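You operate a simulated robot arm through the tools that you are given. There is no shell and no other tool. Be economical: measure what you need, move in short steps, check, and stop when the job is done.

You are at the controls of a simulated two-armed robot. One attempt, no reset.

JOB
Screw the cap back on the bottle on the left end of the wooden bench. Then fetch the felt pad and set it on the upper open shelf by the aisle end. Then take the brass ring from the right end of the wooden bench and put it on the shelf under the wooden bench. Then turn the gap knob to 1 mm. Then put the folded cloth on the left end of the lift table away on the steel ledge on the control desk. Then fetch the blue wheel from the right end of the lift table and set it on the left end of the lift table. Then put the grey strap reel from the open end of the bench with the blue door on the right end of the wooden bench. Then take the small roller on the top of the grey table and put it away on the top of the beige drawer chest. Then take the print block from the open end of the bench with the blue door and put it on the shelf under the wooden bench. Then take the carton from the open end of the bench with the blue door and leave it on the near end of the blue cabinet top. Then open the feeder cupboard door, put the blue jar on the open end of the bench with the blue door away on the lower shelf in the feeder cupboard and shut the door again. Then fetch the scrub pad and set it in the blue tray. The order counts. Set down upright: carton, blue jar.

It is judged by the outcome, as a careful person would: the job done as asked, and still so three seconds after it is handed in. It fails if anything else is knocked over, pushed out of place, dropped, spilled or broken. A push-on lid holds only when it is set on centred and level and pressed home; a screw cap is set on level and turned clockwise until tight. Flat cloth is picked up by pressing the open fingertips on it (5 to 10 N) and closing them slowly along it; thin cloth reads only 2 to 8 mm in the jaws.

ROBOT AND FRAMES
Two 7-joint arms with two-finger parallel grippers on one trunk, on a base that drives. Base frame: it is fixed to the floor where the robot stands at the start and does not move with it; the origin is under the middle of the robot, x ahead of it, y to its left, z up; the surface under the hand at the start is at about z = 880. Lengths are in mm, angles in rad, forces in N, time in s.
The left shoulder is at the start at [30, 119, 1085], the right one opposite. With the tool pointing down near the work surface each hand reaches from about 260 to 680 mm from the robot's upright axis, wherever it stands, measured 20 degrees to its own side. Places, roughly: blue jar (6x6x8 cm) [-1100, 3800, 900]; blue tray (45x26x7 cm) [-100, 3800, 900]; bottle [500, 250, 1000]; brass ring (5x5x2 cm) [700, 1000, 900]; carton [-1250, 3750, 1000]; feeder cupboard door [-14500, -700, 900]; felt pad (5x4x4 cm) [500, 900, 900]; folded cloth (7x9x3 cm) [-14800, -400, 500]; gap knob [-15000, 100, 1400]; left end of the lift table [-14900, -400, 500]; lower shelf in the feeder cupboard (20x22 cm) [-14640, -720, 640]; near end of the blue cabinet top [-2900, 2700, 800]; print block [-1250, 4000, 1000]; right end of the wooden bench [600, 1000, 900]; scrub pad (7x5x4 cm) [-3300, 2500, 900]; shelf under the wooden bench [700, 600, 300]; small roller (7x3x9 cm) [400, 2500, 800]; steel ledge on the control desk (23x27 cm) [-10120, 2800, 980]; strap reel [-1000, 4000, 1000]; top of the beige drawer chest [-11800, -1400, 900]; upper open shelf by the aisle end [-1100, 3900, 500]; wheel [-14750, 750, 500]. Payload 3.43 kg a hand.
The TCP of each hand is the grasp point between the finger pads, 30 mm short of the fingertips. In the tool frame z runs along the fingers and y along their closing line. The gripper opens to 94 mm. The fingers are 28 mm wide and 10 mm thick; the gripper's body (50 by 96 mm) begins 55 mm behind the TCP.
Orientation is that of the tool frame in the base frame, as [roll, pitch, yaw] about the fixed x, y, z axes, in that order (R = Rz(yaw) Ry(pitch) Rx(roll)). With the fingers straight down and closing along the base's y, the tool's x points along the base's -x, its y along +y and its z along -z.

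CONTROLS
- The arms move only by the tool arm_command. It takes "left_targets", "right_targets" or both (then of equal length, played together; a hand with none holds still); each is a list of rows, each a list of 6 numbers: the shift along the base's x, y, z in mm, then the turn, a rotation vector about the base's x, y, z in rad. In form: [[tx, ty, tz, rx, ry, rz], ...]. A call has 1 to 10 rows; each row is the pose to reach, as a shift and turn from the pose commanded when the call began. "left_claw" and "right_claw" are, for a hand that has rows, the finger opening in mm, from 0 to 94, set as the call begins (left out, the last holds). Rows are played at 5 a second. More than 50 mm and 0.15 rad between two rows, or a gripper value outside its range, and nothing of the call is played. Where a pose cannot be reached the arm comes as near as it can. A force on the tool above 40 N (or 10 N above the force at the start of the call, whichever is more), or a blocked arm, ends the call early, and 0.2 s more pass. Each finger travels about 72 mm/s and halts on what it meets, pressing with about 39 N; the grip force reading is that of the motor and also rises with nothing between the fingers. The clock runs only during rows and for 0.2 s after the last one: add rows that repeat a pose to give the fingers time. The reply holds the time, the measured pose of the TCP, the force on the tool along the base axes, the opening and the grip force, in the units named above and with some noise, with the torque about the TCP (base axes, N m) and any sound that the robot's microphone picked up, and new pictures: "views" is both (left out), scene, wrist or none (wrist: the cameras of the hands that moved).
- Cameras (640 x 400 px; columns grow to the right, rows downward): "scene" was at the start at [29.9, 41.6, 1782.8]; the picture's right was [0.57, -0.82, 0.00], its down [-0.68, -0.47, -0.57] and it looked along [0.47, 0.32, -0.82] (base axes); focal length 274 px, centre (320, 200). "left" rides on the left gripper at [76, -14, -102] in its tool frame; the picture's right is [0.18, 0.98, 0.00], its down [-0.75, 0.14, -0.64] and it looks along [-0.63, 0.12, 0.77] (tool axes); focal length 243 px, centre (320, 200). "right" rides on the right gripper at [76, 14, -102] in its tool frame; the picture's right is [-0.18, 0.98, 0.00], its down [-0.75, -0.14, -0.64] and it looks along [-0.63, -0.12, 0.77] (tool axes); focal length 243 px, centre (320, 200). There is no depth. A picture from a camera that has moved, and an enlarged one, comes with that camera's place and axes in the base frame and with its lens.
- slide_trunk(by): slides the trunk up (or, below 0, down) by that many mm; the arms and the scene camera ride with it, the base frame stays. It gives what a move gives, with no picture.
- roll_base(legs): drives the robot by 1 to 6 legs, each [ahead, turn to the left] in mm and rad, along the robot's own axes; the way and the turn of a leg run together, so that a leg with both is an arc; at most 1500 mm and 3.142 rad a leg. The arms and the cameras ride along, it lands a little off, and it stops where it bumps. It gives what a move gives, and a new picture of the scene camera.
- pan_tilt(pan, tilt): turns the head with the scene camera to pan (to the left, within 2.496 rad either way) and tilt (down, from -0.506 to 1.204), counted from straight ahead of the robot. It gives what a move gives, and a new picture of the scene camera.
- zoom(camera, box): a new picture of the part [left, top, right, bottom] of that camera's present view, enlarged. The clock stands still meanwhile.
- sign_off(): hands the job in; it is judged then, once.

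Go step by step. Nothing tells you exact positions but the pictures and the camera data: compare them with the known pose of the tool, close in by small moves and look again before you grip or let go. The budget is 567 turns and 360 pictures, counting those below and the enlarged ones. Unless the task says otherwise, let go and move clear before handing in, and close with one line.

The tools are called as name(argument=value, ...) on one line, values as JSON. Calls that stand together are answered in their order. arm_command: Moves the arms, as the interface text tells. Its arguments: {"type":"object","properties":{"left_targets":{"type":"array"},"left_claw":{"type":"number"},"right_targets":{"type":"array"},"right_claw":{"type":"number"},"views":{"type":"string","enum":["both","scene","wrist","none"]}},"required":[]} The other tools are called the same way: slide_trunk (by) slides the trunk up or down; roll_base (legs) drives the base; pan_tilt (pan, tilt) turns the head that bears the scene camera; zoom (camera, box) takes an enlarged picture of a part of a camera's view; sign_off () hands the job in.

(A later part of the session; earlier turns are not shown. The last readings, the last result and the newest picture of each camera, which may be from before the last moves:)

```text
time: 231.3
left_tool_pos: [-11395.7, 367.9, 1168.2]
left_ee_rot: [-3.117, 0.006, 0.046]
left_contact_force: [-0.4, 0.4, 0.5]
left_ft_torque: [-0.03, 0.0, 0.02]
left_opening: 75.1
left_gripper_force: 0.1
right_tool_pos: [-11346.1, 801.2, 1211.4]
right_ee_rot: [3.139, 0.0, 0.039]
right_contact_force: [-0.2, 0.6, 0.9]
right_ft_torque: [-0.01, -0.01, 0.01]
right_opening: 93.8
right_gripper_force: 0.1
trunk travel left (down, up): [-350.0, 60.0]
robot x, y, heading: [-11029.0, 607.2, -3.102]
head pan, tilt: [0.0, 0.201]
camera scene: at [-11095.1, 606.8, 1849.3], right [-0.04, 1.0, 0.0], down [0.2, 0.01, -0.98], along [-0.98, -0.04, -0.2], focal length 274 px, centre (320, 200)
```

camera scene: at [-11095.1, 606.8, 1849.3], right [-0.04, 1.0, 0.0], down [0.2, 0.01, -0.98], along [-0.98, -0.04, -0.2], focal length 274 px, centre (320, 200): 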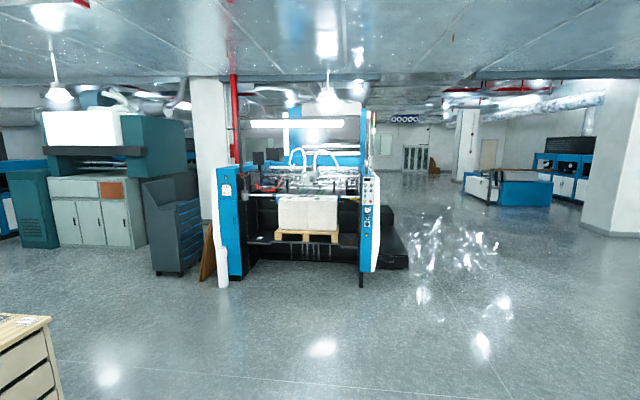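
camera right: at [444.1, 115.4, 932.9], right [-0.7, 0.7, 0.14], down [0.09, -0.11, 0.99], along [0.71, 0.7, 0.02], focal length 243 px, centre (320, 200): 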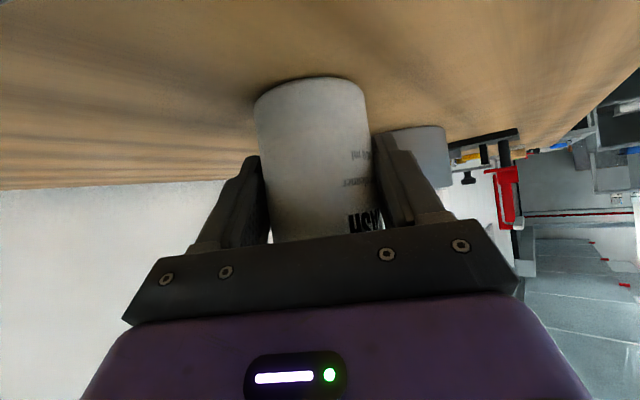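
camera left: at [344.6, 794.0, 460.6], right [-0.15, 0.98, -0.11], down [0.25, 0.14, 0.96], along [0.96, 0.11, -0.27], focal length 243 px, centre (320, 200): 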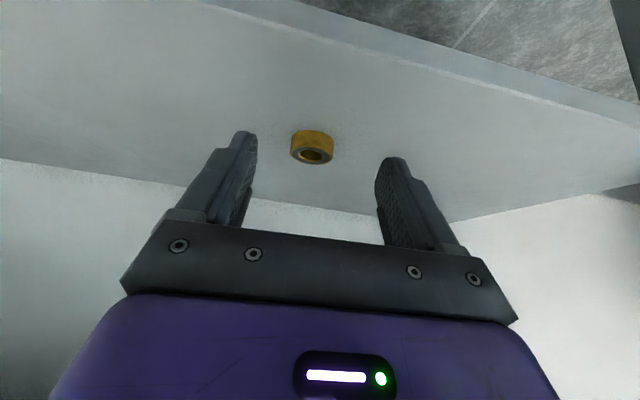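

The feeder machine is ahead. Drive closer toward its middle and look.

roll_base(legs=[[0, 0.155], [1300, 0], [1300, 0], [0, -0.2]])

zoom(camera="scene", box=[120, 60, 520, 310])

```text
time: 245.4
left_tool_pos: [-13978.0, -99.9, 1168.8]
left_ee_rot: [-3.117, 0.005, -0.016]
left_contact_force: [-0.3, -0.3, 0.9]
left_ft_torque: [0.0, -0.01, 0.01]
left_opening: 75.0
left_gripper_force: 0.0
right_tool_pos: [-13899.8, 328.2, 1211.5]
right_ee_rot: [3.139, 0.0, -0.021]
right_contact_force: [-0.1, -0.4, -0.6]
right_ft_torque: [-0.03, 0.01, 0.03]
right_opening: 94.0
right_gripper_force: 0.1
trunk travel left (down, up): [-350.0, 60.0]
robot x, y, heading: [-13604.2, 113.7, 3.122]
head pan, tilt: [0.0, 0.201]
camera scene: at [-13662.2, 118.7, 1849.3], right [0.02, 1.0, 0.0], down [0.2, 0.0, -0.98], along [-0.98, 0.02, -0.2], focal length 274 px, centre (320, 200)
```

scene: 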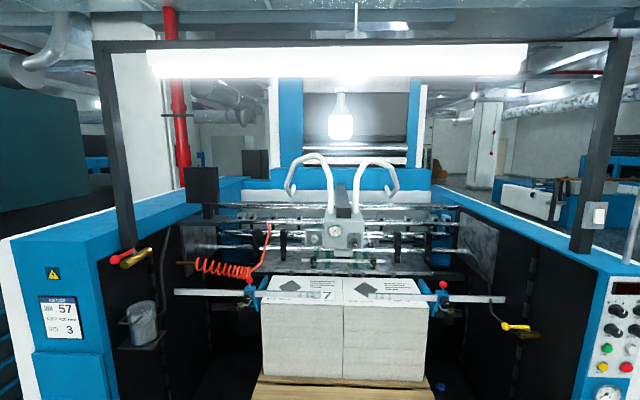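

```text
1.60 times, centred on (320, 185) of scene
camera zoom: at [-13662.2, 118.7, 1849.3], right [0.02, 1.0, 0.0], down [0.2, 0.0, -0.98], along [-0.98, 0.02, -0.2], focal length 439 px, centre (320, 224)
```

zoom: 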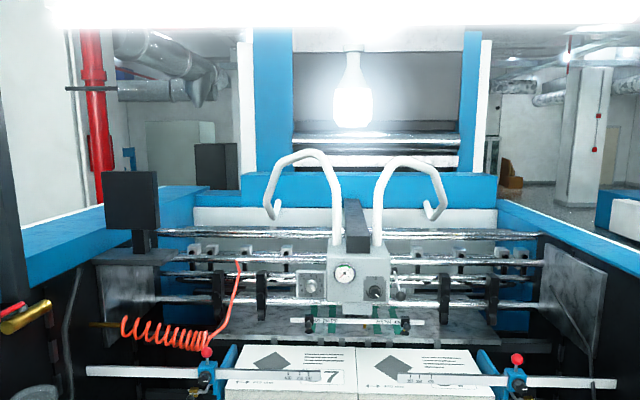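

zoom(camera="scene", box=[292, 215, 388, 275])

```text
6.67 times, centred on (340, 245) of scene
camera zoom: at [-13662.2, 118.7, 1849.3], right [0.02, 1.0, 0.0], down [0.2, 0.0, -0.98], along [-0.98, 0.02, -0.2], focal length 1828 px, centre (187, -100)
```

zoom: 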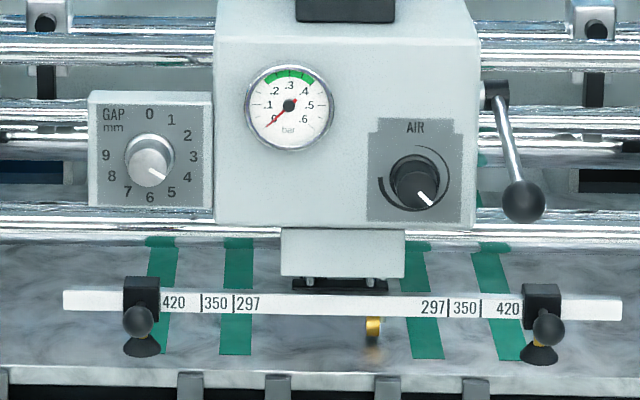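

The GAP knob (dial 0–9, now at 4) is at roughly (−14940,118,1395). It needs about 108° counter-clockwise to reach 1. Moving closer.

roll_base(legs=[[520, 0.02]])

pan_tilt(pan=0.0, tilt=0.55)

```text
time: 248.5
left_tool_pos: [-14491.6, -102.9, 1167.3]
left_ee_rot: [-3.117, 0.006, 0.004]
left_contact_force: [-0.5, 0.5, -0.3]
left_ft_torque: [-0.03, -0.03, 0.0]
left_opening: 75.2
left_gripper_force: 0.1
right_tool_pos: [-14423.3, 327.3, 1212.0]
right_ee_rot: [3.139, 0.0, -0.002]
right_contact_force: [0.6, -0.3, 1.1]
right_ft_torque: [-0.02, 0.01, 0.0]
right_opening: 94.1
right_gripper_force: 0.0
trunk travel left (down, up): [-350.0, 60.0]
robot x, y, heading: [-14121.9, 122.4, 3.142]
head pan, tilt: [0.0, 0.201]
camera scene: at [-14181.1, 122.8, 1849.3], right [0.0, 1.0, 0.0], down [0.2, 0.0, -0.98], along [-0.98, 0.0, -0.2], focal length 274 px, centre (320, 200)
```

scene: 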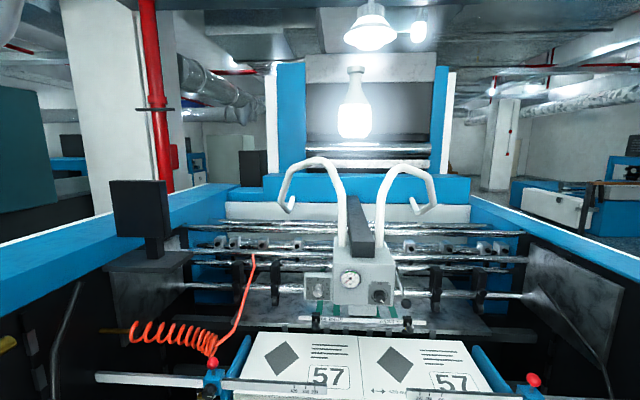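

```text
time: 249.3
left_tool_pos: [-14492.3, -101.8, 1169.0]
left_ee_rot: [-3.116, 0.005, 0.003]
left_contact_force: [-0.6, -0.8, 0.6]
left_ft_torque: [0.0, -0.03, 0.0]
left_opening: 75.2
left_gripper_force: 0.0
right_tool_pos: [-14422.9, 326.8, 1211.0]
right_ee_rot: [3.139, -0.001, -0.001]
right_contact_force: [-0.7, 0.2, 0.3]
right_ft_torque: [0.02, 0.02, 0.02]
right_opening: 94.0
right_gripper_force: 0.0
trunk travel left (down, up): [-350.0, 60.0]
robot x, y, heading: [-14118.2, 119.3, 3.142]
head pan, tilt: [0.0, 0.55]
camera scene: at [-14177.2, 122.8, 1817.1], right [0.0, 1.0, 0.0], down [0.52, 0.0, -0.85], along [-0.85, 0.0, -0.52], focal length 274 px, centre (320, 200)
```

scene: 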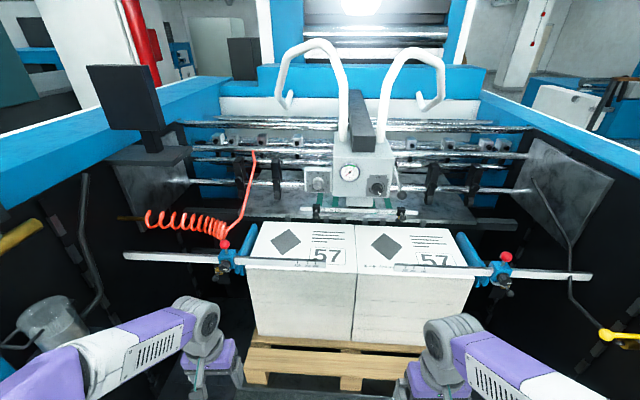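

Triangulating puts the knob near x≈−15070, z≈1345. Raise the trunk and turn the left hand to point forward.

slide_trunk(by=60)

arm_command(left_targets=[[-15, 10, 10, 0, 0.15, 0], [-30, 20, 20, 0, 0.3, 0], [-45, 30, 30, 0, 0.45, 0], [-60, 40, 45, 0, 0.6, 0], [-75, 50, 60, 0, 0.75, 0], [-90, 60, 75, 0, 0.9, 0], [-110, 70, 90, 0, 1.05, 0], [-130, 80, 105, 0, 1.2, 0], [-150, 90, 120, 0, 1.35, 0], [-170, 100, 120, 0, 1.5, 0]], views="both")

```text
time: 250.3
left_tool_pos: [-14492.7, -102.2, 1228.0]
left_ee_rot: [-3.118, 0.005, 0.004]
left_contact_force: [0.5, 0.8, 1.0]
left_ft_torque: [0.04, 0.01, 0.01]
left_opening: 75.1
left_gripper_force: 0.1
right_tool_pos: [-14423.1, 327.5, 1271.4]
right_ee_rot: [3.139, -0.001, -0.002]
right_contact_force: [-0.3, -0.1, -0.3]
right_ft_torque: [-0.04, -0.06, 0.0]
right_opening: 94.0
right_gripper_force: 0.1
trunk travel left (down, up): [-410.0, 0.0]
robot x, y, heading: [-14119.3, 120.5, 3.141]
head pan, tilt: [0.0, 0.55]
```

```text
time: 252.5
left_tool_pos: [-14665.1, -3.3, 1349.3]
left_ee_rot: [-3.028, 1.507, 0.088]
left_contact_force: [0.9, 0.2, 0.2]
left_ft_torque: [-0.02, 0.01, -0.02]
left_opening: 75.0
left_gripper_force: 0.0
right_tool_pos: [-14425.6, 326.8, 1271.4]
right_ee_rot: [3.139, -0.003, -0.001]
right_contact_force: [0.0, -0.5, -0.3]
right_ft_torque: [0.02, -0.03, 0.01]
right_opening: 93.9
right_gripper_force: 0.1
trunk travel left (down, up): [-410.0, 0.0]
robot x, y, heading: [-14117.7, 121.7, 3.142]
head pan, tilt: [0.0, 0.55]
camera scene: at [-14180.4, 122.0, 1876.9], right [0.0, 1.0, 0.0], down [0.52, 0.0, -0.85], along [-0.85, 0.0, -0.52], focal length 274 px, centre (320, 200)
camera left: at [-14556.0, 10.1, 1279.6], right [-0.01, -0.98, -0.19], down [0.59, -0.16, 0.79], along [-0.81, -0.1, 0.58], focal length 243 px, centre (320, 200)
```

scene: 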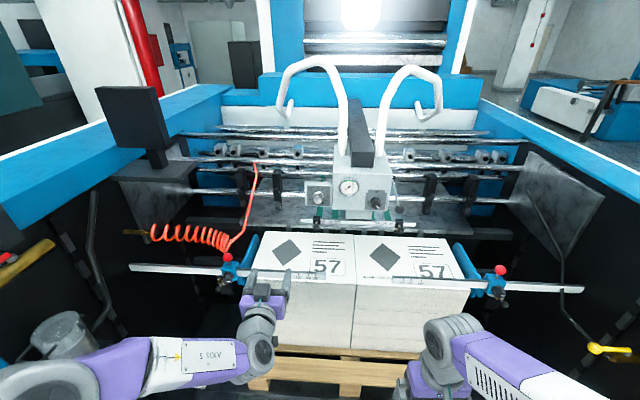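
left: 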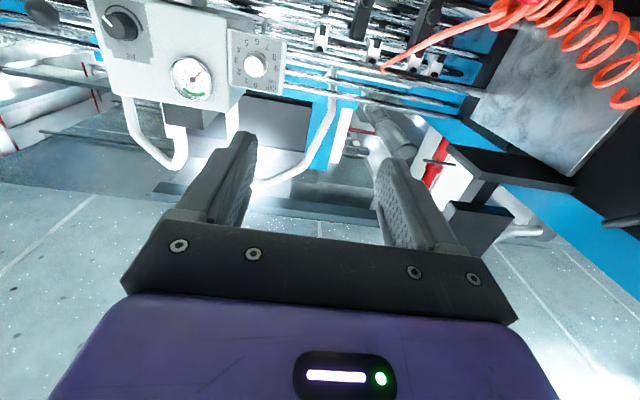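

Knob at about (−15060,118,1357). Drive 230 mm closer.

roll_base(legs=[[230, 0]])

arm_command(left_targets=[[0, 40, 0, 0, 0.07, 0], [0, 80, 0, 0, 0.07, 0], [0, 120, 0, 0, 0.07, 0]], views="wrist")

```text
time: 254.2
left_tool_pos: [-14891.0, -3.8, 1349.5]
left_ee_rot: [-3.067, 1.505, 0.051]
left_contact_force: [0.3, -0.1, -0.6]
left_ft_torque: [-0.02, 0.0, -0.01]
left_opening: 74.9
left_gripper_force: 0.1
right_tool_pos: [-14653.7, 326.5, 1271.3]
right_ee_rot: [3.141, 0.0, -0.002]
right_contact_force: [0.5, -0.2, 0.1]
right_ft_torque: [0.0, 0.04, 0.0]
right_opening: 94.0
right_gripper_force: 0.1
trunk travel left (down, up): [-410.0, 0.0]
robot x, y, heading: [-14346.4, 121.8, -3.145]
head pan, tilt: [0.0, 0.55]
camera scene: at [-14406.8, 122.8, 1877.1], right [0.0, 1.0, 0.0], down [0.52, 0.0, -0.85], along [-0.85, 0.0, -0.52], focal length 274 px, centre (320, 200)
```

scene: 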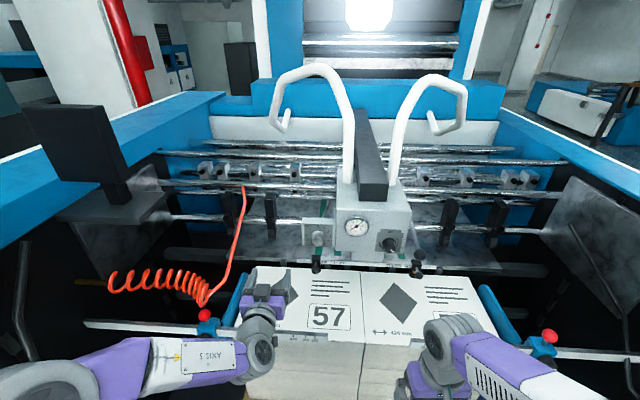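

```text
time: 255.0
left_tool_pos: [-14892.1, 118.3, 1350.2]
left_ee_rot: [-0.432, 1.567, 2.687]
left_contact_force: [-0.6, 0.2, -0.6]
left_ft_torque: [0.01, -0.06, 0.01]
left_opening: 75.2
left_gripper_force: 0.1
right_tool_pos: [-14653.2, 328.1, 1271.4]
right_ee_rot: [3.138, 0.001, 0.001]
right_contact_force: [-1.4, 0.0, -0.2]
right_ft_torque: [-0.01, -0.04, 0.0]
right_opening: 94.1
right_gripper_force: 0.0
trunk travel left (down, up): [-410.0, 0.0]
robot x, y, heading: [-14344.4, 119.2, -3.134]
head pan, tilt: [0.0, 0.55]
camera left: at [-14788.9, 131.1, 1273.5], right [-0.02, -0.98, -0.19], down [0.64, -0.16, 0.75], along [-0.77, -0.1, 0.63], focal length 243 px, centre (320, 200)
```

left: 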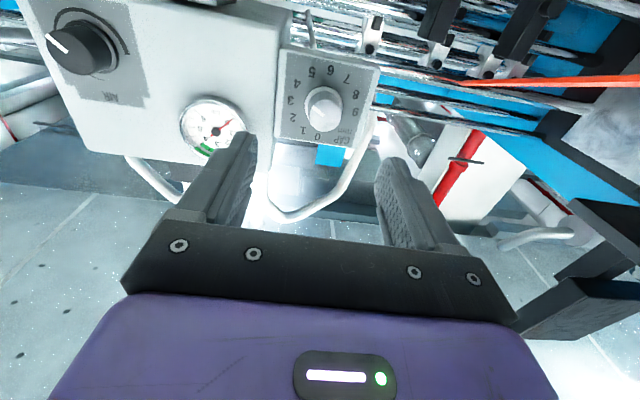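

Knob front now triangulates to (−15047,117,1361). Zoom to read the pointer exactly.

zoom(camera="left", box=[270, 50, 390, 155])

zoom(camera="scene", box=[285, 195, 365, 275])

```text
3.81 times, centred on (330, 102) of left
camera zoom: at [-14788.9, 131.1, 1273.5], right [-0.02, -0.98, -0.19], down [0.64, -0.16, 0.75], along [-0.77, -0.1, 0.63], focal length 924 px, centre (282, 571)
```

zoom: 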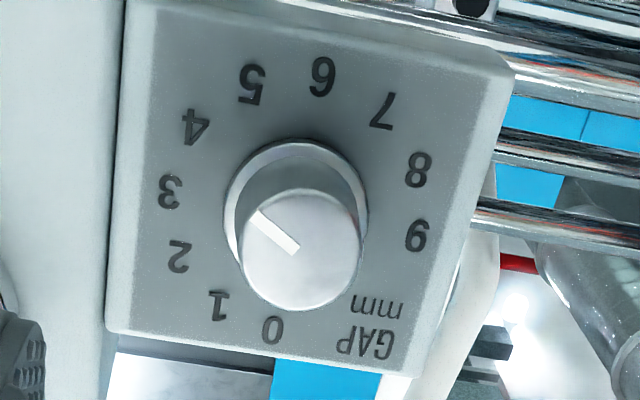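

```text
5.00 times, centred on (325, 235) of scene
camera zoom: at [-14407.8, 124.4, 1877.0], right [0.0, 1.0, 0.0], down [0.52, 0.0, -0.85], along [-0.85, 0.0, -0.52], focal length 1371 px, centre (295, 25)
```

zoom: 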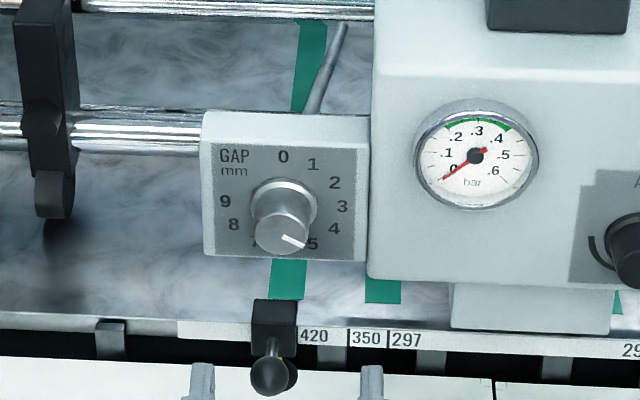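

Pointer is at 4. Pre-rotate the hand −0.95 about x and align with the knob axis.

arm_command(left_targets=[[0, 0, 4, -0.14, 0, 0], [0, 0, 8, -0.28, 0, 0], [0, -1, 11, -0.42, 0, 0], [0, -1, 11, -0.56, 0, 0], [0, -1, 11, -0.7, 0, 0], [0, -1, 11, -0.84, 0, 0], [0, -1, 11, -0.95, 0, 0], [-40, -1, 11, -0.95, 0, 0]], left_claw=50, views="wrist")

```text
time: 256.8
left_tool_pos: [-14933.6, 115.8, 1359.1]
left_ee_rot: [1.591, 0.622, -1.575]
left_contact_force: [-0.5, 0.2, -0.2]
left_ft_torque: [0.0, 0.03, -0.02]
left_opening: 50.3
left_gripper_force: 0.1
right_tool_pos: [-14655.6, 326.4, 1271.4]
right_ee_rot: [3.139, -0.002, -0.001]
right_contact_force: [0.7, 0.0, 0.2]
right_ft_torque: [-0.02, -0.03, 0.04]
right_opening: 94.1
right_gripper_force: 0.0
trunk travel left (down, up): [-410.0, 0.0]
robot x, y, heading: [-14349.7, 122.7, -3.141]
head pan, tilt: [0.0, 0.55]
camera left: at [-14830.5, 61.3, 1306.0], right [-0.02, -0.72, 0.69], down [0.64, 0.52, 0.57], along [-0.77, 0.46, 0.45], focal length 243 px, centre (320, 200)
```

left: 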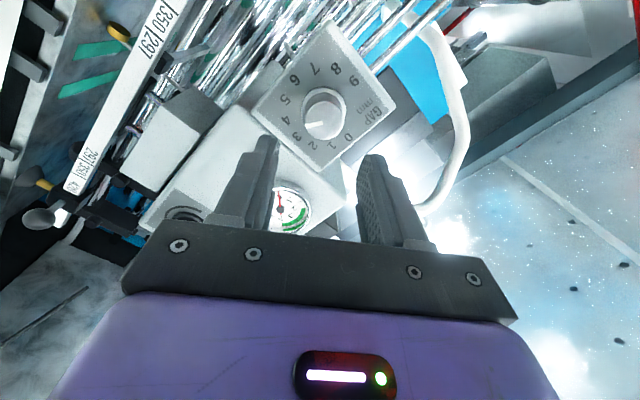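

Aligned within a couple of mm; advance to surround the knob.

arm_command(left_targets=[[-40, 0.5, 2.5, 0, 0, 0], [-75, 0.5, 2.5, 0, 0, 0], [-88, 0.5, 2.5, 0, 0, 0], [-94, 0.5, 2.5, 0, 0, 0]], views="wrist")

```text
time: 257.8
left_tool_pos: [-15018.9, 116.2, 1363.2]
left_ee_rot: [1.594, 0.624, -1.577]
left_contact_force: [33.6, -6.6, -7.0]
left_ft_torque: [-0.3, -0.79, -0.83]
left_opening: 51.4
left_gripper_force: 1.0
right_tool_pos: [-14647.9, 326.3, 1273.6]
right_ee_rot: [-3.141, 0.003, 0.0]
right_contact_force: [0.1, -0.4, 0.2]
right_ft_torque: [0.03, -0.02, 0.0]
right_opening: 94.2
right_gripper_force: 0.0
trunk travel left (down, up): [-410.0, 0.0]
robot x, y, heading: [-14351.3, 122.2, -3.14]
head pan, tilt: [0.0, 0.55]
camera left: at [-14915.4, 60.6, 1309.4], right [-0.03, -0.72, 0.69], down [0.64, 0.52, 0.57], along [-0.77, 0.46, 0.45], focal length 243 px, centre (320, 200)
```

left: 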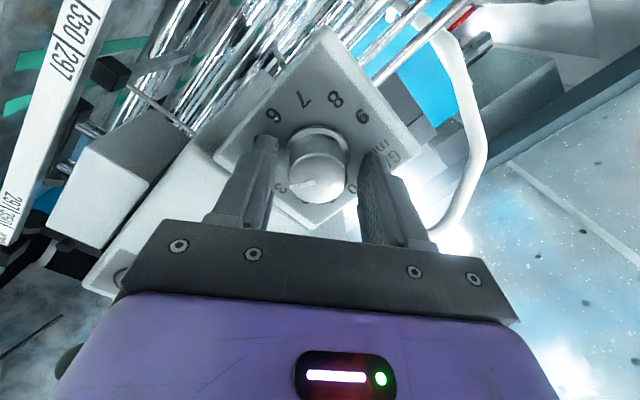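

Fingertips touched the panel (x≈−15049). Back off a few mm and close on the knob.

arm_command(left_targets=[[13, 0, 0, 0, 0, 0], [13, 0, 0, 0, 0, 0]], views="none")

arm_command(left_targets=[[0, 0, 0, 0, 0, 0], [0, 0, 0, 0, 0, 0], [0, 0, 0, 0, 0, 0]], left_claw=20, views="wrist")

```text
time: 258.4
left_tool_pos: [-15012.2, 115.1, 1363.8]
left_ee_rot: [1.587, 0.625, -1.577]
left_contact_force: [-0.4, 1.0, 0.2]
left_ft_torque: [-0.02, 0.01, 0.02]
left_opening: 50.0
left_gripper_force: 0.1
right_tool_pos: [-14652.0, 325.7, 1272.0]
right_ee_rot: [3.14, 0.001, 0.0]
right_contact_force: [-0.2, -0.3, -0.1]
right_ft_torque: [0.01, 0.0, -0.01]
right_opening: 93.8
right_gripper_force: 0.2
trunk travel left (down, up): [-410.0, 0.0]
robot x, y, heading: [-14352.2, 120.2, -3.141]
head pan, tilt: [0.0, 0.55]
```

```text
time: 259.2
left_tool_pos: [-15014.2, 116.3, 1360.5]
left_ee_rot: [1.594, 0.621, -1.575]
left_contact_force: [-0.9, 2.5, -3.8]
left_ft_torque: [0.0, -0.04, -0.47]
left_opening: 33.4
left_gripper_force: 44.9
right_tool_pos: [-14654.4, 327.7, 1272.2]
right_ee_rot: [3.141, 0.0, 0.001]
right_contact_force: [-0.9, -0.5, -0.3]
right_ft_torque: [-0.02, -0.02, -0.03]
right_opening: 94.1
right_gripper_force: 0.0
trunk travel left (down, up): [-410.0, 0.0]
robot x, y, heading: [-14345.5, 121.4, -3.139]
head pan, tilt: [0.0, 0.55]
camera left: at [-14909.9, 62.2, 1308.1], right [-0.03, -0.72, 0.69], down [0.64, 0.52, 0.57], along [-0.77, 0.46, 0.45], focal length 243 px, centre (320, 200)
```

left: 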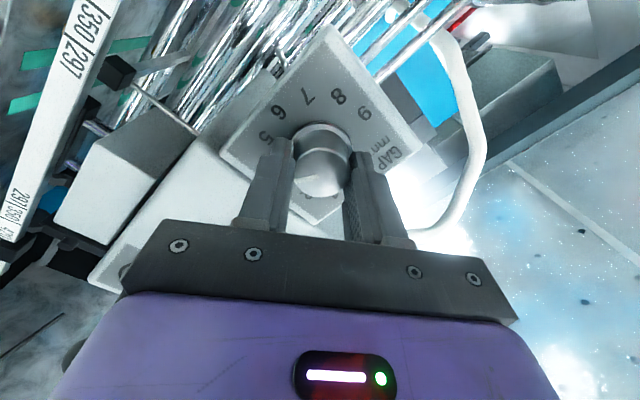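

Gripped (33 mm). Turning counter-clockwise by 1.885 rad.

arm_command(left_targets=[[0, 0, 0, 0.14, 0, 0], [0, 0, 0, 0.28, 0, 0], [0, 0, 0, 0.42, 0, 0], [0, 0, 0, 0.56, 0, 0], [0, 0, 0, 0.7, 0, 0], [0, 0, 0, 0.84, 0, 0], [0, 0, 0, 0.98, 0, 0], [0, 0, 0, 1.12, 0, 0], [0, 0, 0, 1.26, 0, 0]], views="none")

arm_command(left_targets=[[0, 0, 0, 0.14, 0, 0], [0, 0, 0, 0.28, 0, 0], [0, 0, 0, 0.42, 0, 0], [0, 0, 0, 0.54, 0, 0], [0, 0, 0, 0.625, 0, 0], [0, 0, 0, 0.625, 0, 0]], views="wrist")

zoom(camera="left", box=[240, 80, 400, 200])

```text
time: 261.2
left_tool_pos: [-15011.7, 114.0, 1360.9]
left_ee_rot: [-1.538, 1.256, 1.583]
left_contact_force: [3.5, -5.7, -4.4]
left_ft_torque: [-0.14, -1.41, -0.35]
left_opening: 33.3
left_gripper_force: 45.0
right_tool_pos: [-14653.6, 325.5, 1271.7]
right_ee_rot: [3.141, -0.002, 0.001]
right_contact_force: [0.5, 0.0, 0.0]
right_ft_torque: [-0.01, -0.01, 0.03]
right_opening: 93.8
right_gripper_force: 0.1
trunk travel left (down, up): [-410.0, 0.0]
robot x, y, heading: [-14347.3, 120.4, -3.141]
head pan, tilt: [0.0, 0.55]
```

```text
time: 262.6
left_tool_pos: [-15012.5, 113.2, 1362.0]
left_ee_rot: [-1.55, 0.629, 1.576]
left_contact_force: [10.9, -9.1, -15.3]
left_ft_torque: [-0.13, -0.84, -0.38]
left_opening: 32.9
left_gripper_force: 44.9
right_tool_pos: [-14652.4, 324.9, 1272.5]
right_ee_rot: [3.142, 0.0, 0.001]
right_contact_force: [-0.1, 0.3, -0.3]
right_ft_torque: [0.01, 0.01, 0.0]
right_opening: 94.0
right_gripper_force: 0.1
trunk travel left (down, up): [-410.0, 0.0]
robot x, y, heading: [-14349.9, 123.4, -3.139]
head pan, tilt: [0.0, 0.55]
camera left: at [-14909.4, 183.4, 1326.4], right [-0.02, -0.43, -0.9], down [0.64, -0.7, 0.32], along [-0.77, -0.57, 0.29], focal length 243 px, centre (320, 200)
```

left: 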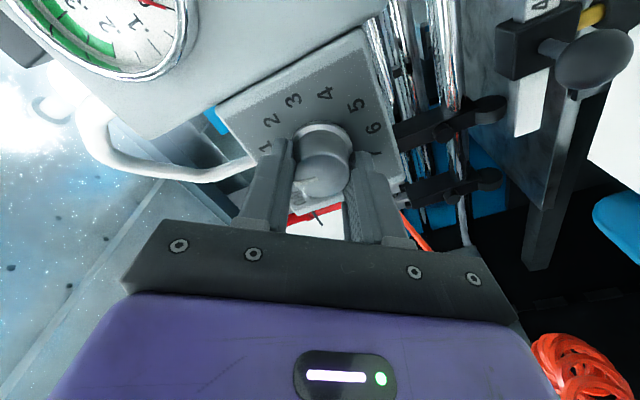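

```text
3.33 times, centred on (320, 140) of left
camera zoom: at [-14909.4, 183.4, 1326.4], right [-0.02, -0.43, -0.9], down [0.64, -0.7, 0.32], along [-0.77, -0.57, 0.29], focal length 809 px, centre (320, 400)
```

zoom: 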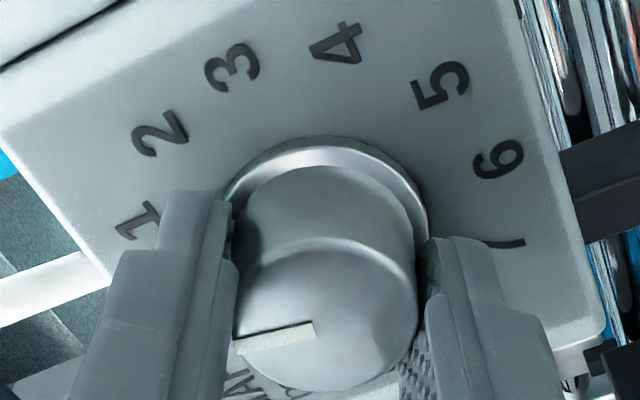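

Release and back off to verify the reading.

arm_command(left_targets=[[0, 0, 0, 0, 0, 0], [0, 0, 0, 0, 0, 0], [40, 0, 0, 0, 0, 0], [85, 0, 0, 0, 0, 0], [85, -45, 0, 0, 0, 0], [85, -90, 0, 0, 0, 0]], left_claw=52, views="wrist")

zoom(camera="scene", box=[285, 195, 365, 275])

zoom(camera="left", box=[160, 0, 400, 150])

```text
time: 264.0
left_tool_pos: [-14925.7, 26.7, 1362.3]
left_ee_rot: [-1.552, 0.634, 1.575]
left_contact_force: [1.2, 0.2, 0.3]
left_ft_torque: [-0.03, 0.0, 0.01]
left_opening: 52.1
left_gripper_force: 0.1
right_tool_pos: [-14652.2, 326.2, 1271.6]
right_ee_rot: [-3.141, 0.0, 0.001]
right_contact_force: [0.1, 0.4, 0.2]
right_ft_torque: [0.02, -0.01, -0.02]
right_opening: 94.1
right_gripper_force: 0.0
trunk travel left (down, up): [-410.0, 0.0]
robot x, y, heading: [-14350.4, 120.0, -3.143]
head pan, tilt: [0.0, 0.55]
camera left: at [-14822.8, 97.0, 1328.9], right [-0.02, -0.43, -0.9], down [0.64, -0.7, 0.32], along [-0.77, -0.57, 0.29], focal length 243 px, centre (320, 200)
```

left: 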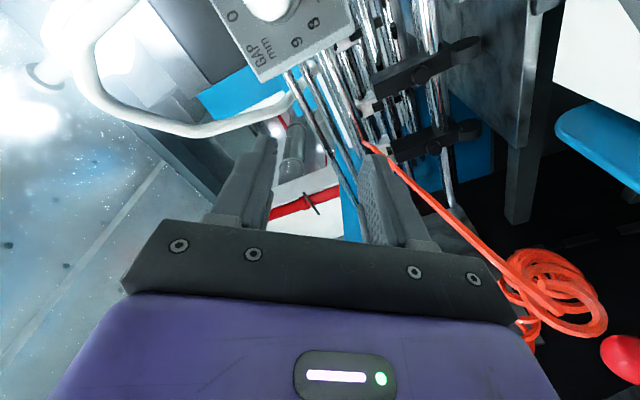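

```text
5.00 times, centred on (325, 235) of scene
camera zoom: at [-14405.5, 122.2, 1877.1], right [0.0, 1.0, 0.0], down [0.52, 0.0, -0.85], along [-0.85, 0.0, -0.52], focal length 1371 px, centre (295, 25)
```

zoom: 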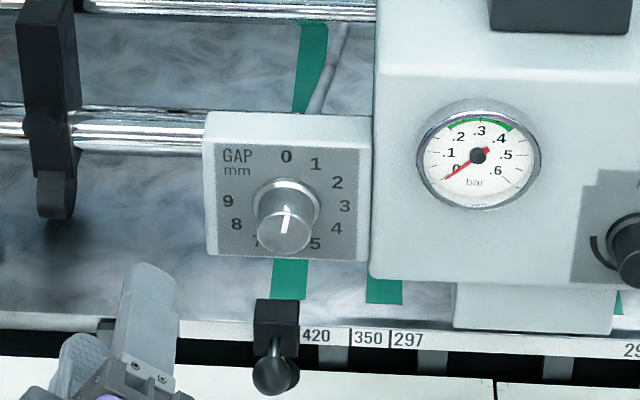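

```text
2.67 times, centred on (280, 75) of left
camera zoom: at [-14822.8, 97.0, 1328.9], right [-0.02, -0.43, -0.9], down [0.64, -0.7, 0.32], along [-0.77, -0.57, 0.29], focal length 647 px, centre (427, 533)
```

zoom: 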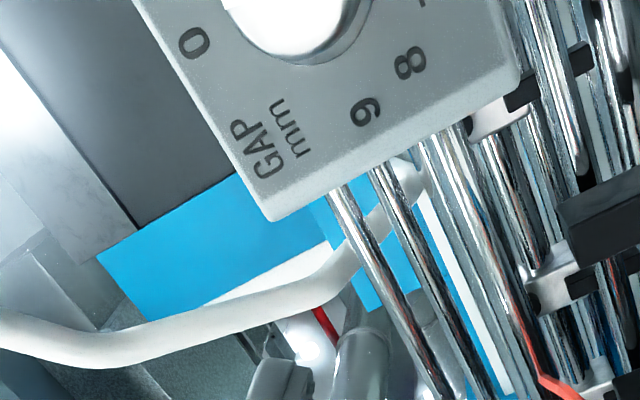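

The dial spacing is actually 30° per mm (like a clock face), so I over-turned. Zoom to measure the present pointer angle precisely.

zoom(camera="scene", box=[322, 220, 362, 250])

zoom(camera="scene", box=[294, 215, 346, 250])

```text
13.33 times, centred on (342, 235) of scene
camera zoom: at [-14405.5, 122.2, 1877.1], right [0.0, 1.0, 0.0], down [0.52, 0.0, -0.85], along [-0.85, 0.0, -0.52], focal length 3656 px, centre (27, -267)
```

zoom: 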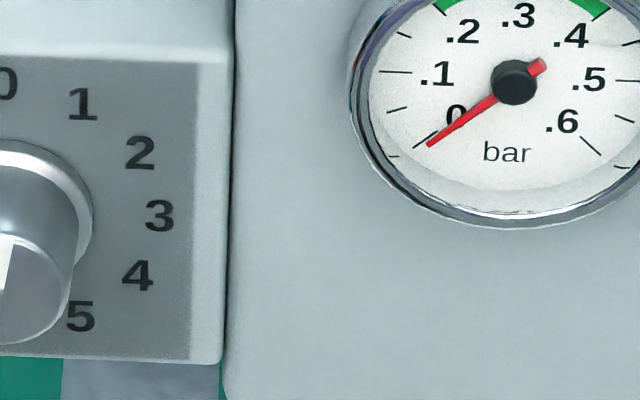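

```text
11.43 times, centred on (320, 232) of scene
camera zoom: at [-14405.5, 122.2, 1877.1], right [0.0, 1.0, 0.0], down [0.52, 0.0, -0.85], along [-0.85, 0.0, -0.52], focal length 3134 px, centre (320, -171)
```

zoom: 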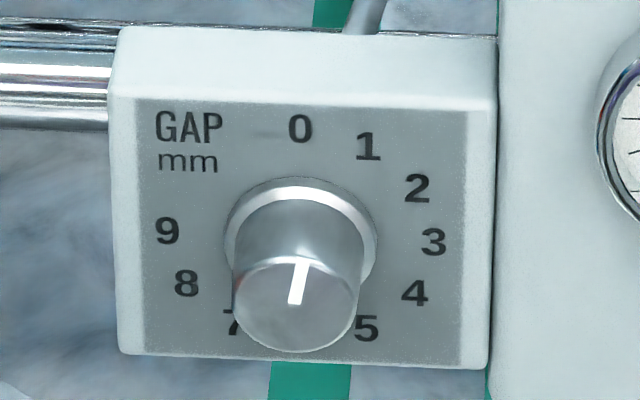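

Pointer is at about 9°; it must be at 30° (1 mm). Regrip and turn clockwise 0.36 rad.

arm_command(left_targets=[[0, 45, 0, 0, 0, 0], [0, 91, 0, 0, 0, 0], [-40, 91, 0, 0, 0, 0], [-75, 91, 0, 0, 0, 0], [-86, 91, 0, 0, 0, 0], [-86, 91, 0, 0, 0, 0]], views="none")

arm_command(left_targets=[[0, 0, 0, 0, 0, 0], [0, 0, 0, 0, 0, 0], [0, 0, 0, 0, 0, 0], [0, 0, 0, -0.12, 0, 0], [0, 0, 0, -0.24, 0, 0], [0, 0, 0, -0.36, 0, 0], [0, 0, 0, -0.36, 0, 0]], left_claw=20, views="none")

arm_command(left_targets=[[0, 0, 0, 0, 0, 0], [0, 0, 0, 0, 0, 0], [40, 0, 0, 0, 0, 0], [85, 0, 0, 0, 0, 0], [85, -45, 0, 0, 0, 0], [85, -90, 0, 0, 0, 0]], left_claw=52, views="none")

zoom(camera="scene", box=[294, 215, 346, 250])

```text
time: 265.4
left_tool_pos: [-15015.6, 117.9, 1363.3]
left_ee_rot: [-1.545, 0.631, 1.576]
left_contact_force: [-0.3, -0.7, -0.5]
left_ft_torque: [0.01, -0.04, -0.01]
left_opening: 52.1
left_gripper_force: 0.0
right_tool_pos: [-14654.6, 326.5, 1271.5]
right_ee_rot: [3.139, 0.002, -0.001]
right_contact_force: [0.0, 0.2, -0.5]
right_ft_torque: [0.0, 0.02, 0.0]
right_opening: 94.1
right_gripper_force: 0.0
trunk travel left (down, up): [-410.0, 0.0]
robot x, y, heading: [-14348.9, 124.4, -3.146]
head pan, tilt: [0.0, 0.55]
```

```text
time: 267.0
left_tool_pos: [-15014.6, 116.3, 1360.9]
left_ee_rot: [-1.552, 0.992, 1.572]
left_contact_force: [15.2, -8.4, -25.5]
left_ft_torque: [0.01, -0.11, 0.23]
left_opening: 33.8
left_gripper_force: 45.1
right_tool_pos: [-14652.9, 325.8, 1271.6]
right_ee_rot: [-3.141, -0.001, 0.0]
right_contact_force: [-0.4, -0.3, 0.1]
right_ft_torque: [-0.01, -0.04, 0.01]
right_opening: 93.9
right_gripper_force: 0.0
trunk travel left (down, up): [-410.0, 0.0]
robot x, y, heading: [-14350.9, 121.3, -3.142]
head pan, tilt: [0.0, 0.55]
```

```text
time: 268.4
left_tool_pos: [-14928.4, 27.6, 1363.1]
left_ee_rot: [-1.536, 0.991, 1.58]
left_contact_force: [-0.4, 0.0, -0.4]
left_ft_torque: [-0.01, 0.02, 0.02]
left_opening: 52.2
left_gripper_force: 0.1
right_tool_pos: [-14651.6, 325.6, 1271.8]
right_ee_rot: [3.141, -0.001, 0.001]
right_contact_force: [0.5, 0.3, 0.8]
right_ft_torque: [0.02, 0.03, 0.02]
right_opening: 93.7
right_gripper_force: 0.1
trunk travel left (down, up): [-410.0, 0.0]
robot x, y, heading: [-14347.4, 120.9, -3.142]
head pan, tilt: [0.0, 0.55]
```

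```text
11.43 times, centred on (320, 232) of scene
camera zoom: at [-14405.6, 122.1, 1877.1], right [0.0, 1.0, 0.0], down [0.52, 0.0, -0.85], along [-0.85, 0.0, -0.52], focal length 3134 px, centre (320, -171)
```

zoom: 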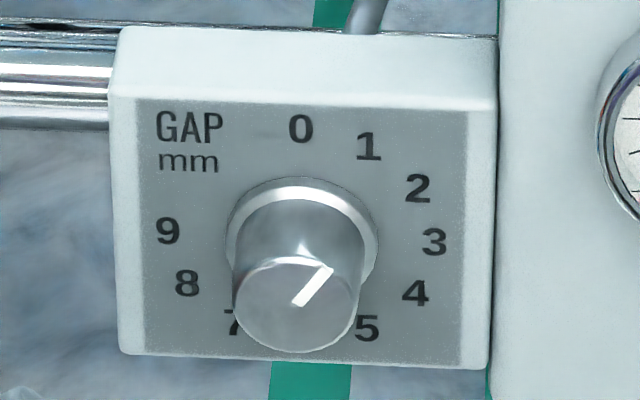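

zoom(camera="scene", box=[310, 232, 326, 246])

```text
16.00 times, centred on (318, 239) of scene
camera zoom: at [-14405.6, 122.1, 1877.1], right [0.0, 1.0, 0.0], down [0.52, 0.0, -0.85], along [-0.85, 0.0, -0.52], focal length 4388 px, centre (352, -424)
```

zoom: 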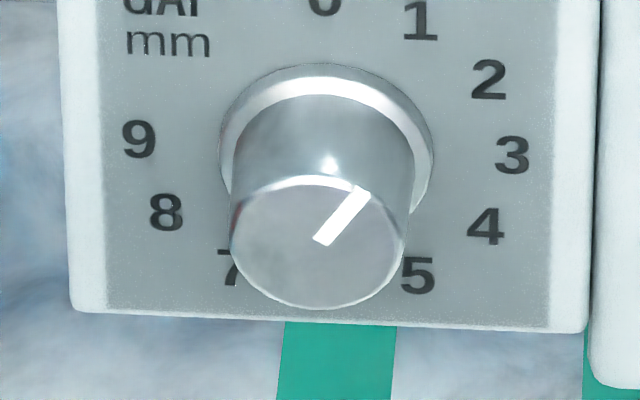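

The knob reads 1 mm. Backing out, restoring the left hand to neutral for the folded cloth.

roll_base(legs=[[-450, 0]])

arm_command(left_targets=[[0, -20, 0, -0.145, 0, 0], [0, -40, 0, -0.29, 0, 0], [0, -60, 0, -0.435, 0, 0], [0, -80, 0, -0.575, 0, 0]], left_claw=94, views="none")

arm_command(left_targets=[[10, -5, -15, 0, -0.15, 0], [20, -10, -30, 0, -0.3, 0], [30, -15, -45, 0, -0.45, 0], [40, -20, -60, 0, -0.6, 0], [50, -25, -75, 0, -0.75, 0], [60, -30, -90, 0, -0.9, 0], [70, -35, -105, 0, -1.05, 0], [80, -40, -120, 0, -1.2, 0], [90, -45, -130, 0, -1.35, 0], [100, -50, -140, 0, -1.5, 0]], views="none")

pan_tilt(pan=0.35, tilt=0.9)

```text
time: 271.2
left_tool_pos: [-14478.7, 28.0, 1362.9]
left_ee_rot: [-1.542, 0.992, 1.579]
left_contact_force: [-0.1, 0.8, -0.1]
left_ft_torque: [0.0, -0.01, -0.02]
left_opening: 52.0
left_gripper_force: 0.2
right_tool_pos: [-14204.0, 326.5, 1271.7]
right_ee_rot: [3.139, 0.0, 0.0]
right_contact_force: [0.3, -0.1, 0.4]
right_ft_torque: [0.02, -0.02, -0.01]
right_opening: 94.0
right_gripper_force: 0.0
trunk travel left (down, up): [-410.0, 0.0]
robot x, y, heading: [-13900.8, 120.2, -3.139]
head pan, tilt: [0.0, 0.55]
camera scene: at [-13957.8, 123.1, 1877.0], right [0.0, 1.0, 0.0], down [0.52, 0.0, -0.85], along [-0.85, 0.0, -0.52], focal length 274 px, centre (320, 200)
```

scene: 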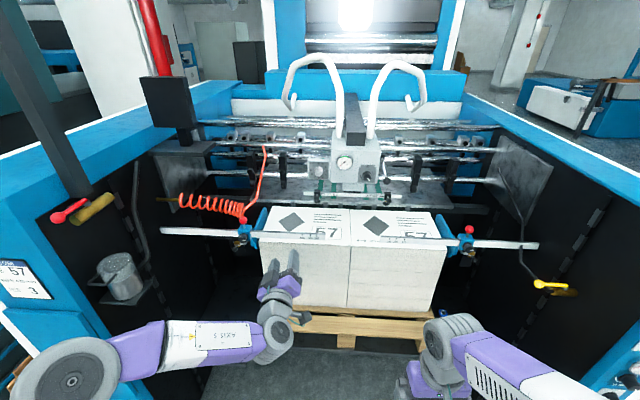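

```text
time: 272.2
left_tool_pos: [-14471.2, -48.0, 1364.5]
left_ee_rot: [-1.745, 1.439, 1.324]
left_contact_force: [-1.1, -0.3, -0.2]
left_ft_torque: [-0.01, -0.02, -0.03]
left_opening: 94.0
left_gripper_force: 0.1
left hand out of reach, approached as far as the arm can: row 1, 2, 3, 4
right_tool_pos: [-14206.7, 325.5, 1270.9]
right_ee_rot: [3.141, -0.003, 0.0]
right_contact_force: [-0.2, 0.2, 0.6]
right_ft_torque: [0.04, 0.0, 0.03]
right_opening: 93.8
right_gripper_force: 0.1
trunk travel left (down, up): [-410.0, 0.0]
robot x, y, heading: [-13897.1, 122.9, -3.136]
head pan, tilt: [0.0, 0.55]
```

```text
time: 274.4
left_tool_pos: [-14368.5, -97.9, 1225.6]
left_ee_rot: [-3.057, 0.038, 0.125]
left_contact_force: [0.3, -0.5, 0.0]
left_ft_torque: [0.02, -0.02, -0.03]
left_opening: 94.1
left_gripper_force: 0.1
right_tool_pos: [-14204.8, 327.1, 1271.6]
right_ee_rot: [3.141, 0.0, 0.0]
right_contact_force: [-0.3, -0.3, -0.1]
right_ft_torque: [0.02, 0.0, 0.03]
right_opening: 94.2
right_gripper_force: 0.0
trunk travel left (down, up): [-410.0, 0.0]
robot x, y, heading: [-13899.0, 122.2, -3.142]
head pan, tilt: [0.0, 0.55]
```

```text
time: 275.2
left_tool_pos: [-14367.4, -97.2, 1227.3]
left_ee_rot: [-3.058, 0.041, 0.127]
left_contact_force: [-0.6, 0.1, 0.0]
left_ft_torque: [0.02, 0.01, 0.03]
left_opening: 93.9
left_gripper_force: 0.0
right_tool_pos: [-14203.4, 326.6, 1272.2]
right_ee_rot: [3.14, 0.0, 0.0]
right_contact_force: [0.3, -0.5, -0.4]
right_ft_torque: [0.04, -0.04, 0.01]
right_opening: 94.1
right_gripper_force: 0.0
trunk travel left (down, up): [-410.0, 0.0]
robot x, y, heading: [-13900.7, 123.8, -3.142]
head pan, tilt: [0.351, 0.901]
camera scene: at [-13938.5, 97.3, 1847.8], right [-0.34, 0.94, 0.0], down [0.74, 0.27, -0.62], along [-0.58, -0.21, -0.78], focal length 274 px, centre (320, 200)
```

scene: 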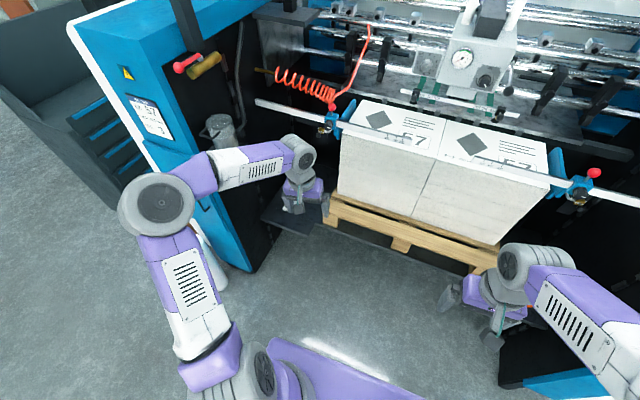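

Reposition the base toward the cloth, then look.

roll_base(legs=[[0, 0.7], [320, 0], [0, -0.7]])

arm_command(left_targets=[[0, 30, 0, 0, 0, 0], [0, 60, 0, 0, 0, 0], [20, 100, 0, 0.06, 0, 0], [20, 130, 0, 0.06, -0.06, 0]], views="scene")

```text
time: 281.1
left_tool_pos: [-14612.3, -304.3, 1226.6]
left_ee_rot: [-3.058, 0.04, 0.127]
left_contact_force: [-0.6, -0.4, 0.8]
left_ft_torque: [0.0, -0.02, 0.0]
left_opening: 93.8
left_gripper_force: 0.0
right_tool_pos: [-14449.7, 120.3, 1271.0]
right_ee_rot: [3.139, 0.0, -0.001]
right_contact_force: [0.0, -0.2, -0.4]
right_ft_torque: [-0.04, 0.0, -0.02]
right_opening: 93.9
right_gripper_force: 0.0
trunk travel left (down, up): [-410.0, 0.0]
robot x, y, heading: [-14146.1, -83.6, -3.136]
head pan, tilt: [0.351, 0.901]
camera scene: at [-14184.5, -108.7, 1847.7], right [-0.35, 0.94, 0.0], down [0.74, 0.27, -0.62], along [-0.58, -0.21, -0.78], focal length 274 px, centre (320, 200)
```

scene: 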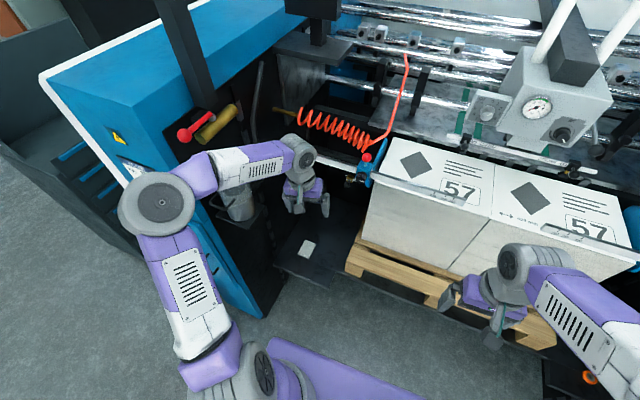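

```text
time: 282.1
left_tool_pos: [-14592.9, -172.2, 1224.7]
left_ee_rot: [-3.008, -0.031, 0.127]
left_contact_force: [-0.1, 0.4, 1.1]
left_ft_torque: [-0.04, -0.02, 0.01]
left_opening: 94.2
left_gripper_force: 0.0
right_tool_pos: [-14451.2, 122.0, 1271.1]
right_ee_rot: [3.139, -0.002, 0.0]
right_contact_force: [0.3, 0.1, 0.1]
right_ft_torque: [-0.02, 0.01, 0.0]
right_opening: 94.0
right_gripper_force: 0.1
trunk travel left (down, up): [-410.0, 0.0]
robot x, y, heading: [-14146.2, -82.6, -3.141]
head pan, tilt: [0.351, 0.901]
camera scene: at [-14186.6, -107.0, 1847.7], right [-0.35, 0.94, 0.0], down [0.74, 0.27, -0.62], along [-0.58, -0.22, -0.78], focal length 274 px, centre (320, 200)
```

scene: 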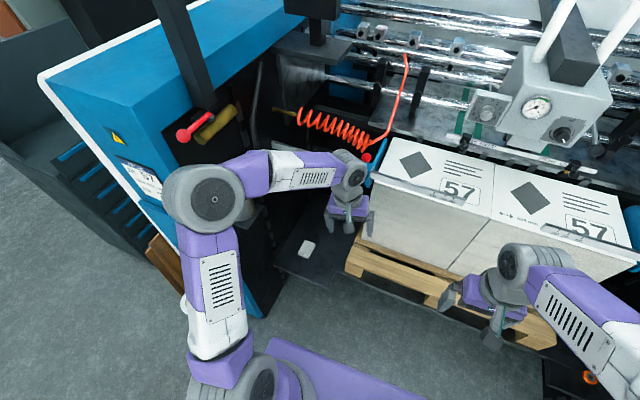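

The cloth is at about (−14828,−428). The left elbow would crowd the column, so I'll tuck the left hand and use the right with the base turned toward the cloth.

arm_command(left_targets=[[40, -25, 0, -0.067, 0, 0], [80, -50, 0, -0.134, 0, 0], [115, -80, 0, -0.134, 0.03, -0.06], [150, -110, 0, -0.134, 0.03, -0.127], [160, -150, 0, -0.134, 0.03, -0.127]], views="none")

roll_base(legs=[[200, 0], [0, 0.85]])

pan_tilt(pan=-0.2, tilt=0.95)

```text
time: 283.2
left_tool_pos: [-14432.6, -324.9, 1225.1]
left_ee_rot: [-3.136, 0.01, -0.001]
left_contact_force: [0.3, 0.5, 0.6]
left_ft_torque: [0.02, 0.03, 0.01]
left_opening: 93.7
left_gripper_force: 0.1
right_tool_pos: [-14449.5, 120.5, 1271.6]
right_ee_rot: [-3.141, 0.0, 0.001]
right_contact_force: [0.0, -0.6, 0.4]
right_ft_torque: [-0.01, -0.02, -0.01]
right_opening: 94.0
right_gripper_force: 0.1
trunk travel left (down, up): [-410.0, 0.0]
robot x, y, heading: [-14143.1, -82.6, -3.139]
head pan, tilt: [0.351, 0.901]
```

```text
time: 287.1
left_tool_pos: [-14354.1, -460.7, 1225.8]
left_ee_rot: [-3.137, 0.01, 0.85]
left_contact_force: [-0.1, -0.6, -0.7]
left_ft_torque: [0.0, -0.04, 0.0]
left_opening: 93.7
left_gripper_force: 0.1
right_tool_pos: [-14698.4, -178.0, 1270.9]
right_ee_rot: [3.141, -0.001, 0.85]
right_contact_force: [0.1, 0.1, -0.4]
right_ft_torque: [0.01, -0.03, 0.0]
right_opening: 94.1
right_gripper_force: 0.0
trunk travel left (down, up): [-410.0, 0.0]
robot x, y, heading: [-14346.8, -84.1, -2.291]
head pan, tilt: [0.351, 0.901]
camera scene: at [-14350.1, -131.1, 1847.7], right [-0.93, 0.36, 0.0], down [0.28, 0.73, -0.62], along [-0.22, -0.58, -0.78], focal length 274 px, centre (320, 200)
```

scene: 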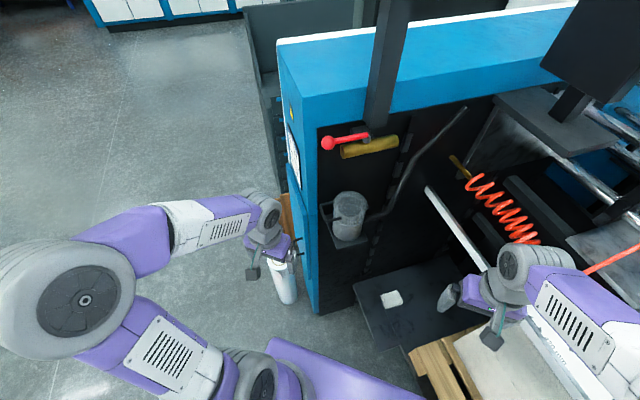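

```text
time: 288.0
left_tool_pos: [-14353.1, -460.6, 1226.2]
left_ee_rot: [-3.136, 0.009, 0.848]
left_contact_force: [0.8, 0.1, -0.6]
left_ft_torque: [0.0, -0.01, -0.01]
left_opening: 93.9
left_gripper_force: 0.0
right_tool_pos: [-14698.2, -178.1, 1271.3]
right_ee_rot: [3.14, 0.001, 0.85]
right_contact_force: [0.5, -0.1, -0.7]
right_ft_torque: [-0.02, -0.01, 0.02]
right_opening: 94.1
right_gripper_force: 0.0
trunk travel left (down, up): [-410.0, 0.0]
robot x, y, heading: [-14343.9, -84.1, -2.293]
head pan, tilt: [-0.201, 0.949]
camera scene: at [-14380.7, -104.8, 1844.1], right [-0.61, 0.79, 0.0], down [0.65, 0.49, -0.58], along [-0.46, -0.35, -0.81], focal length 274 px, centre (320, 200)
```

scene: 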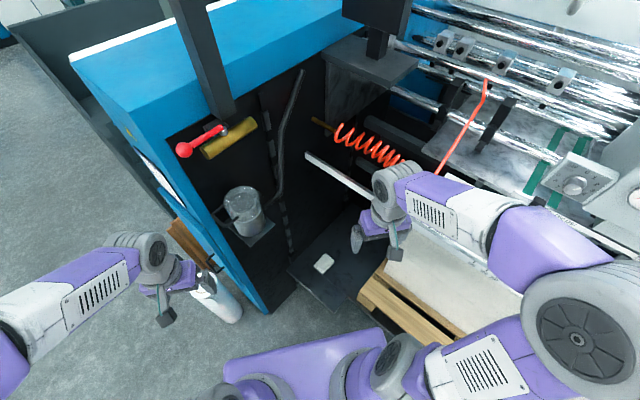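

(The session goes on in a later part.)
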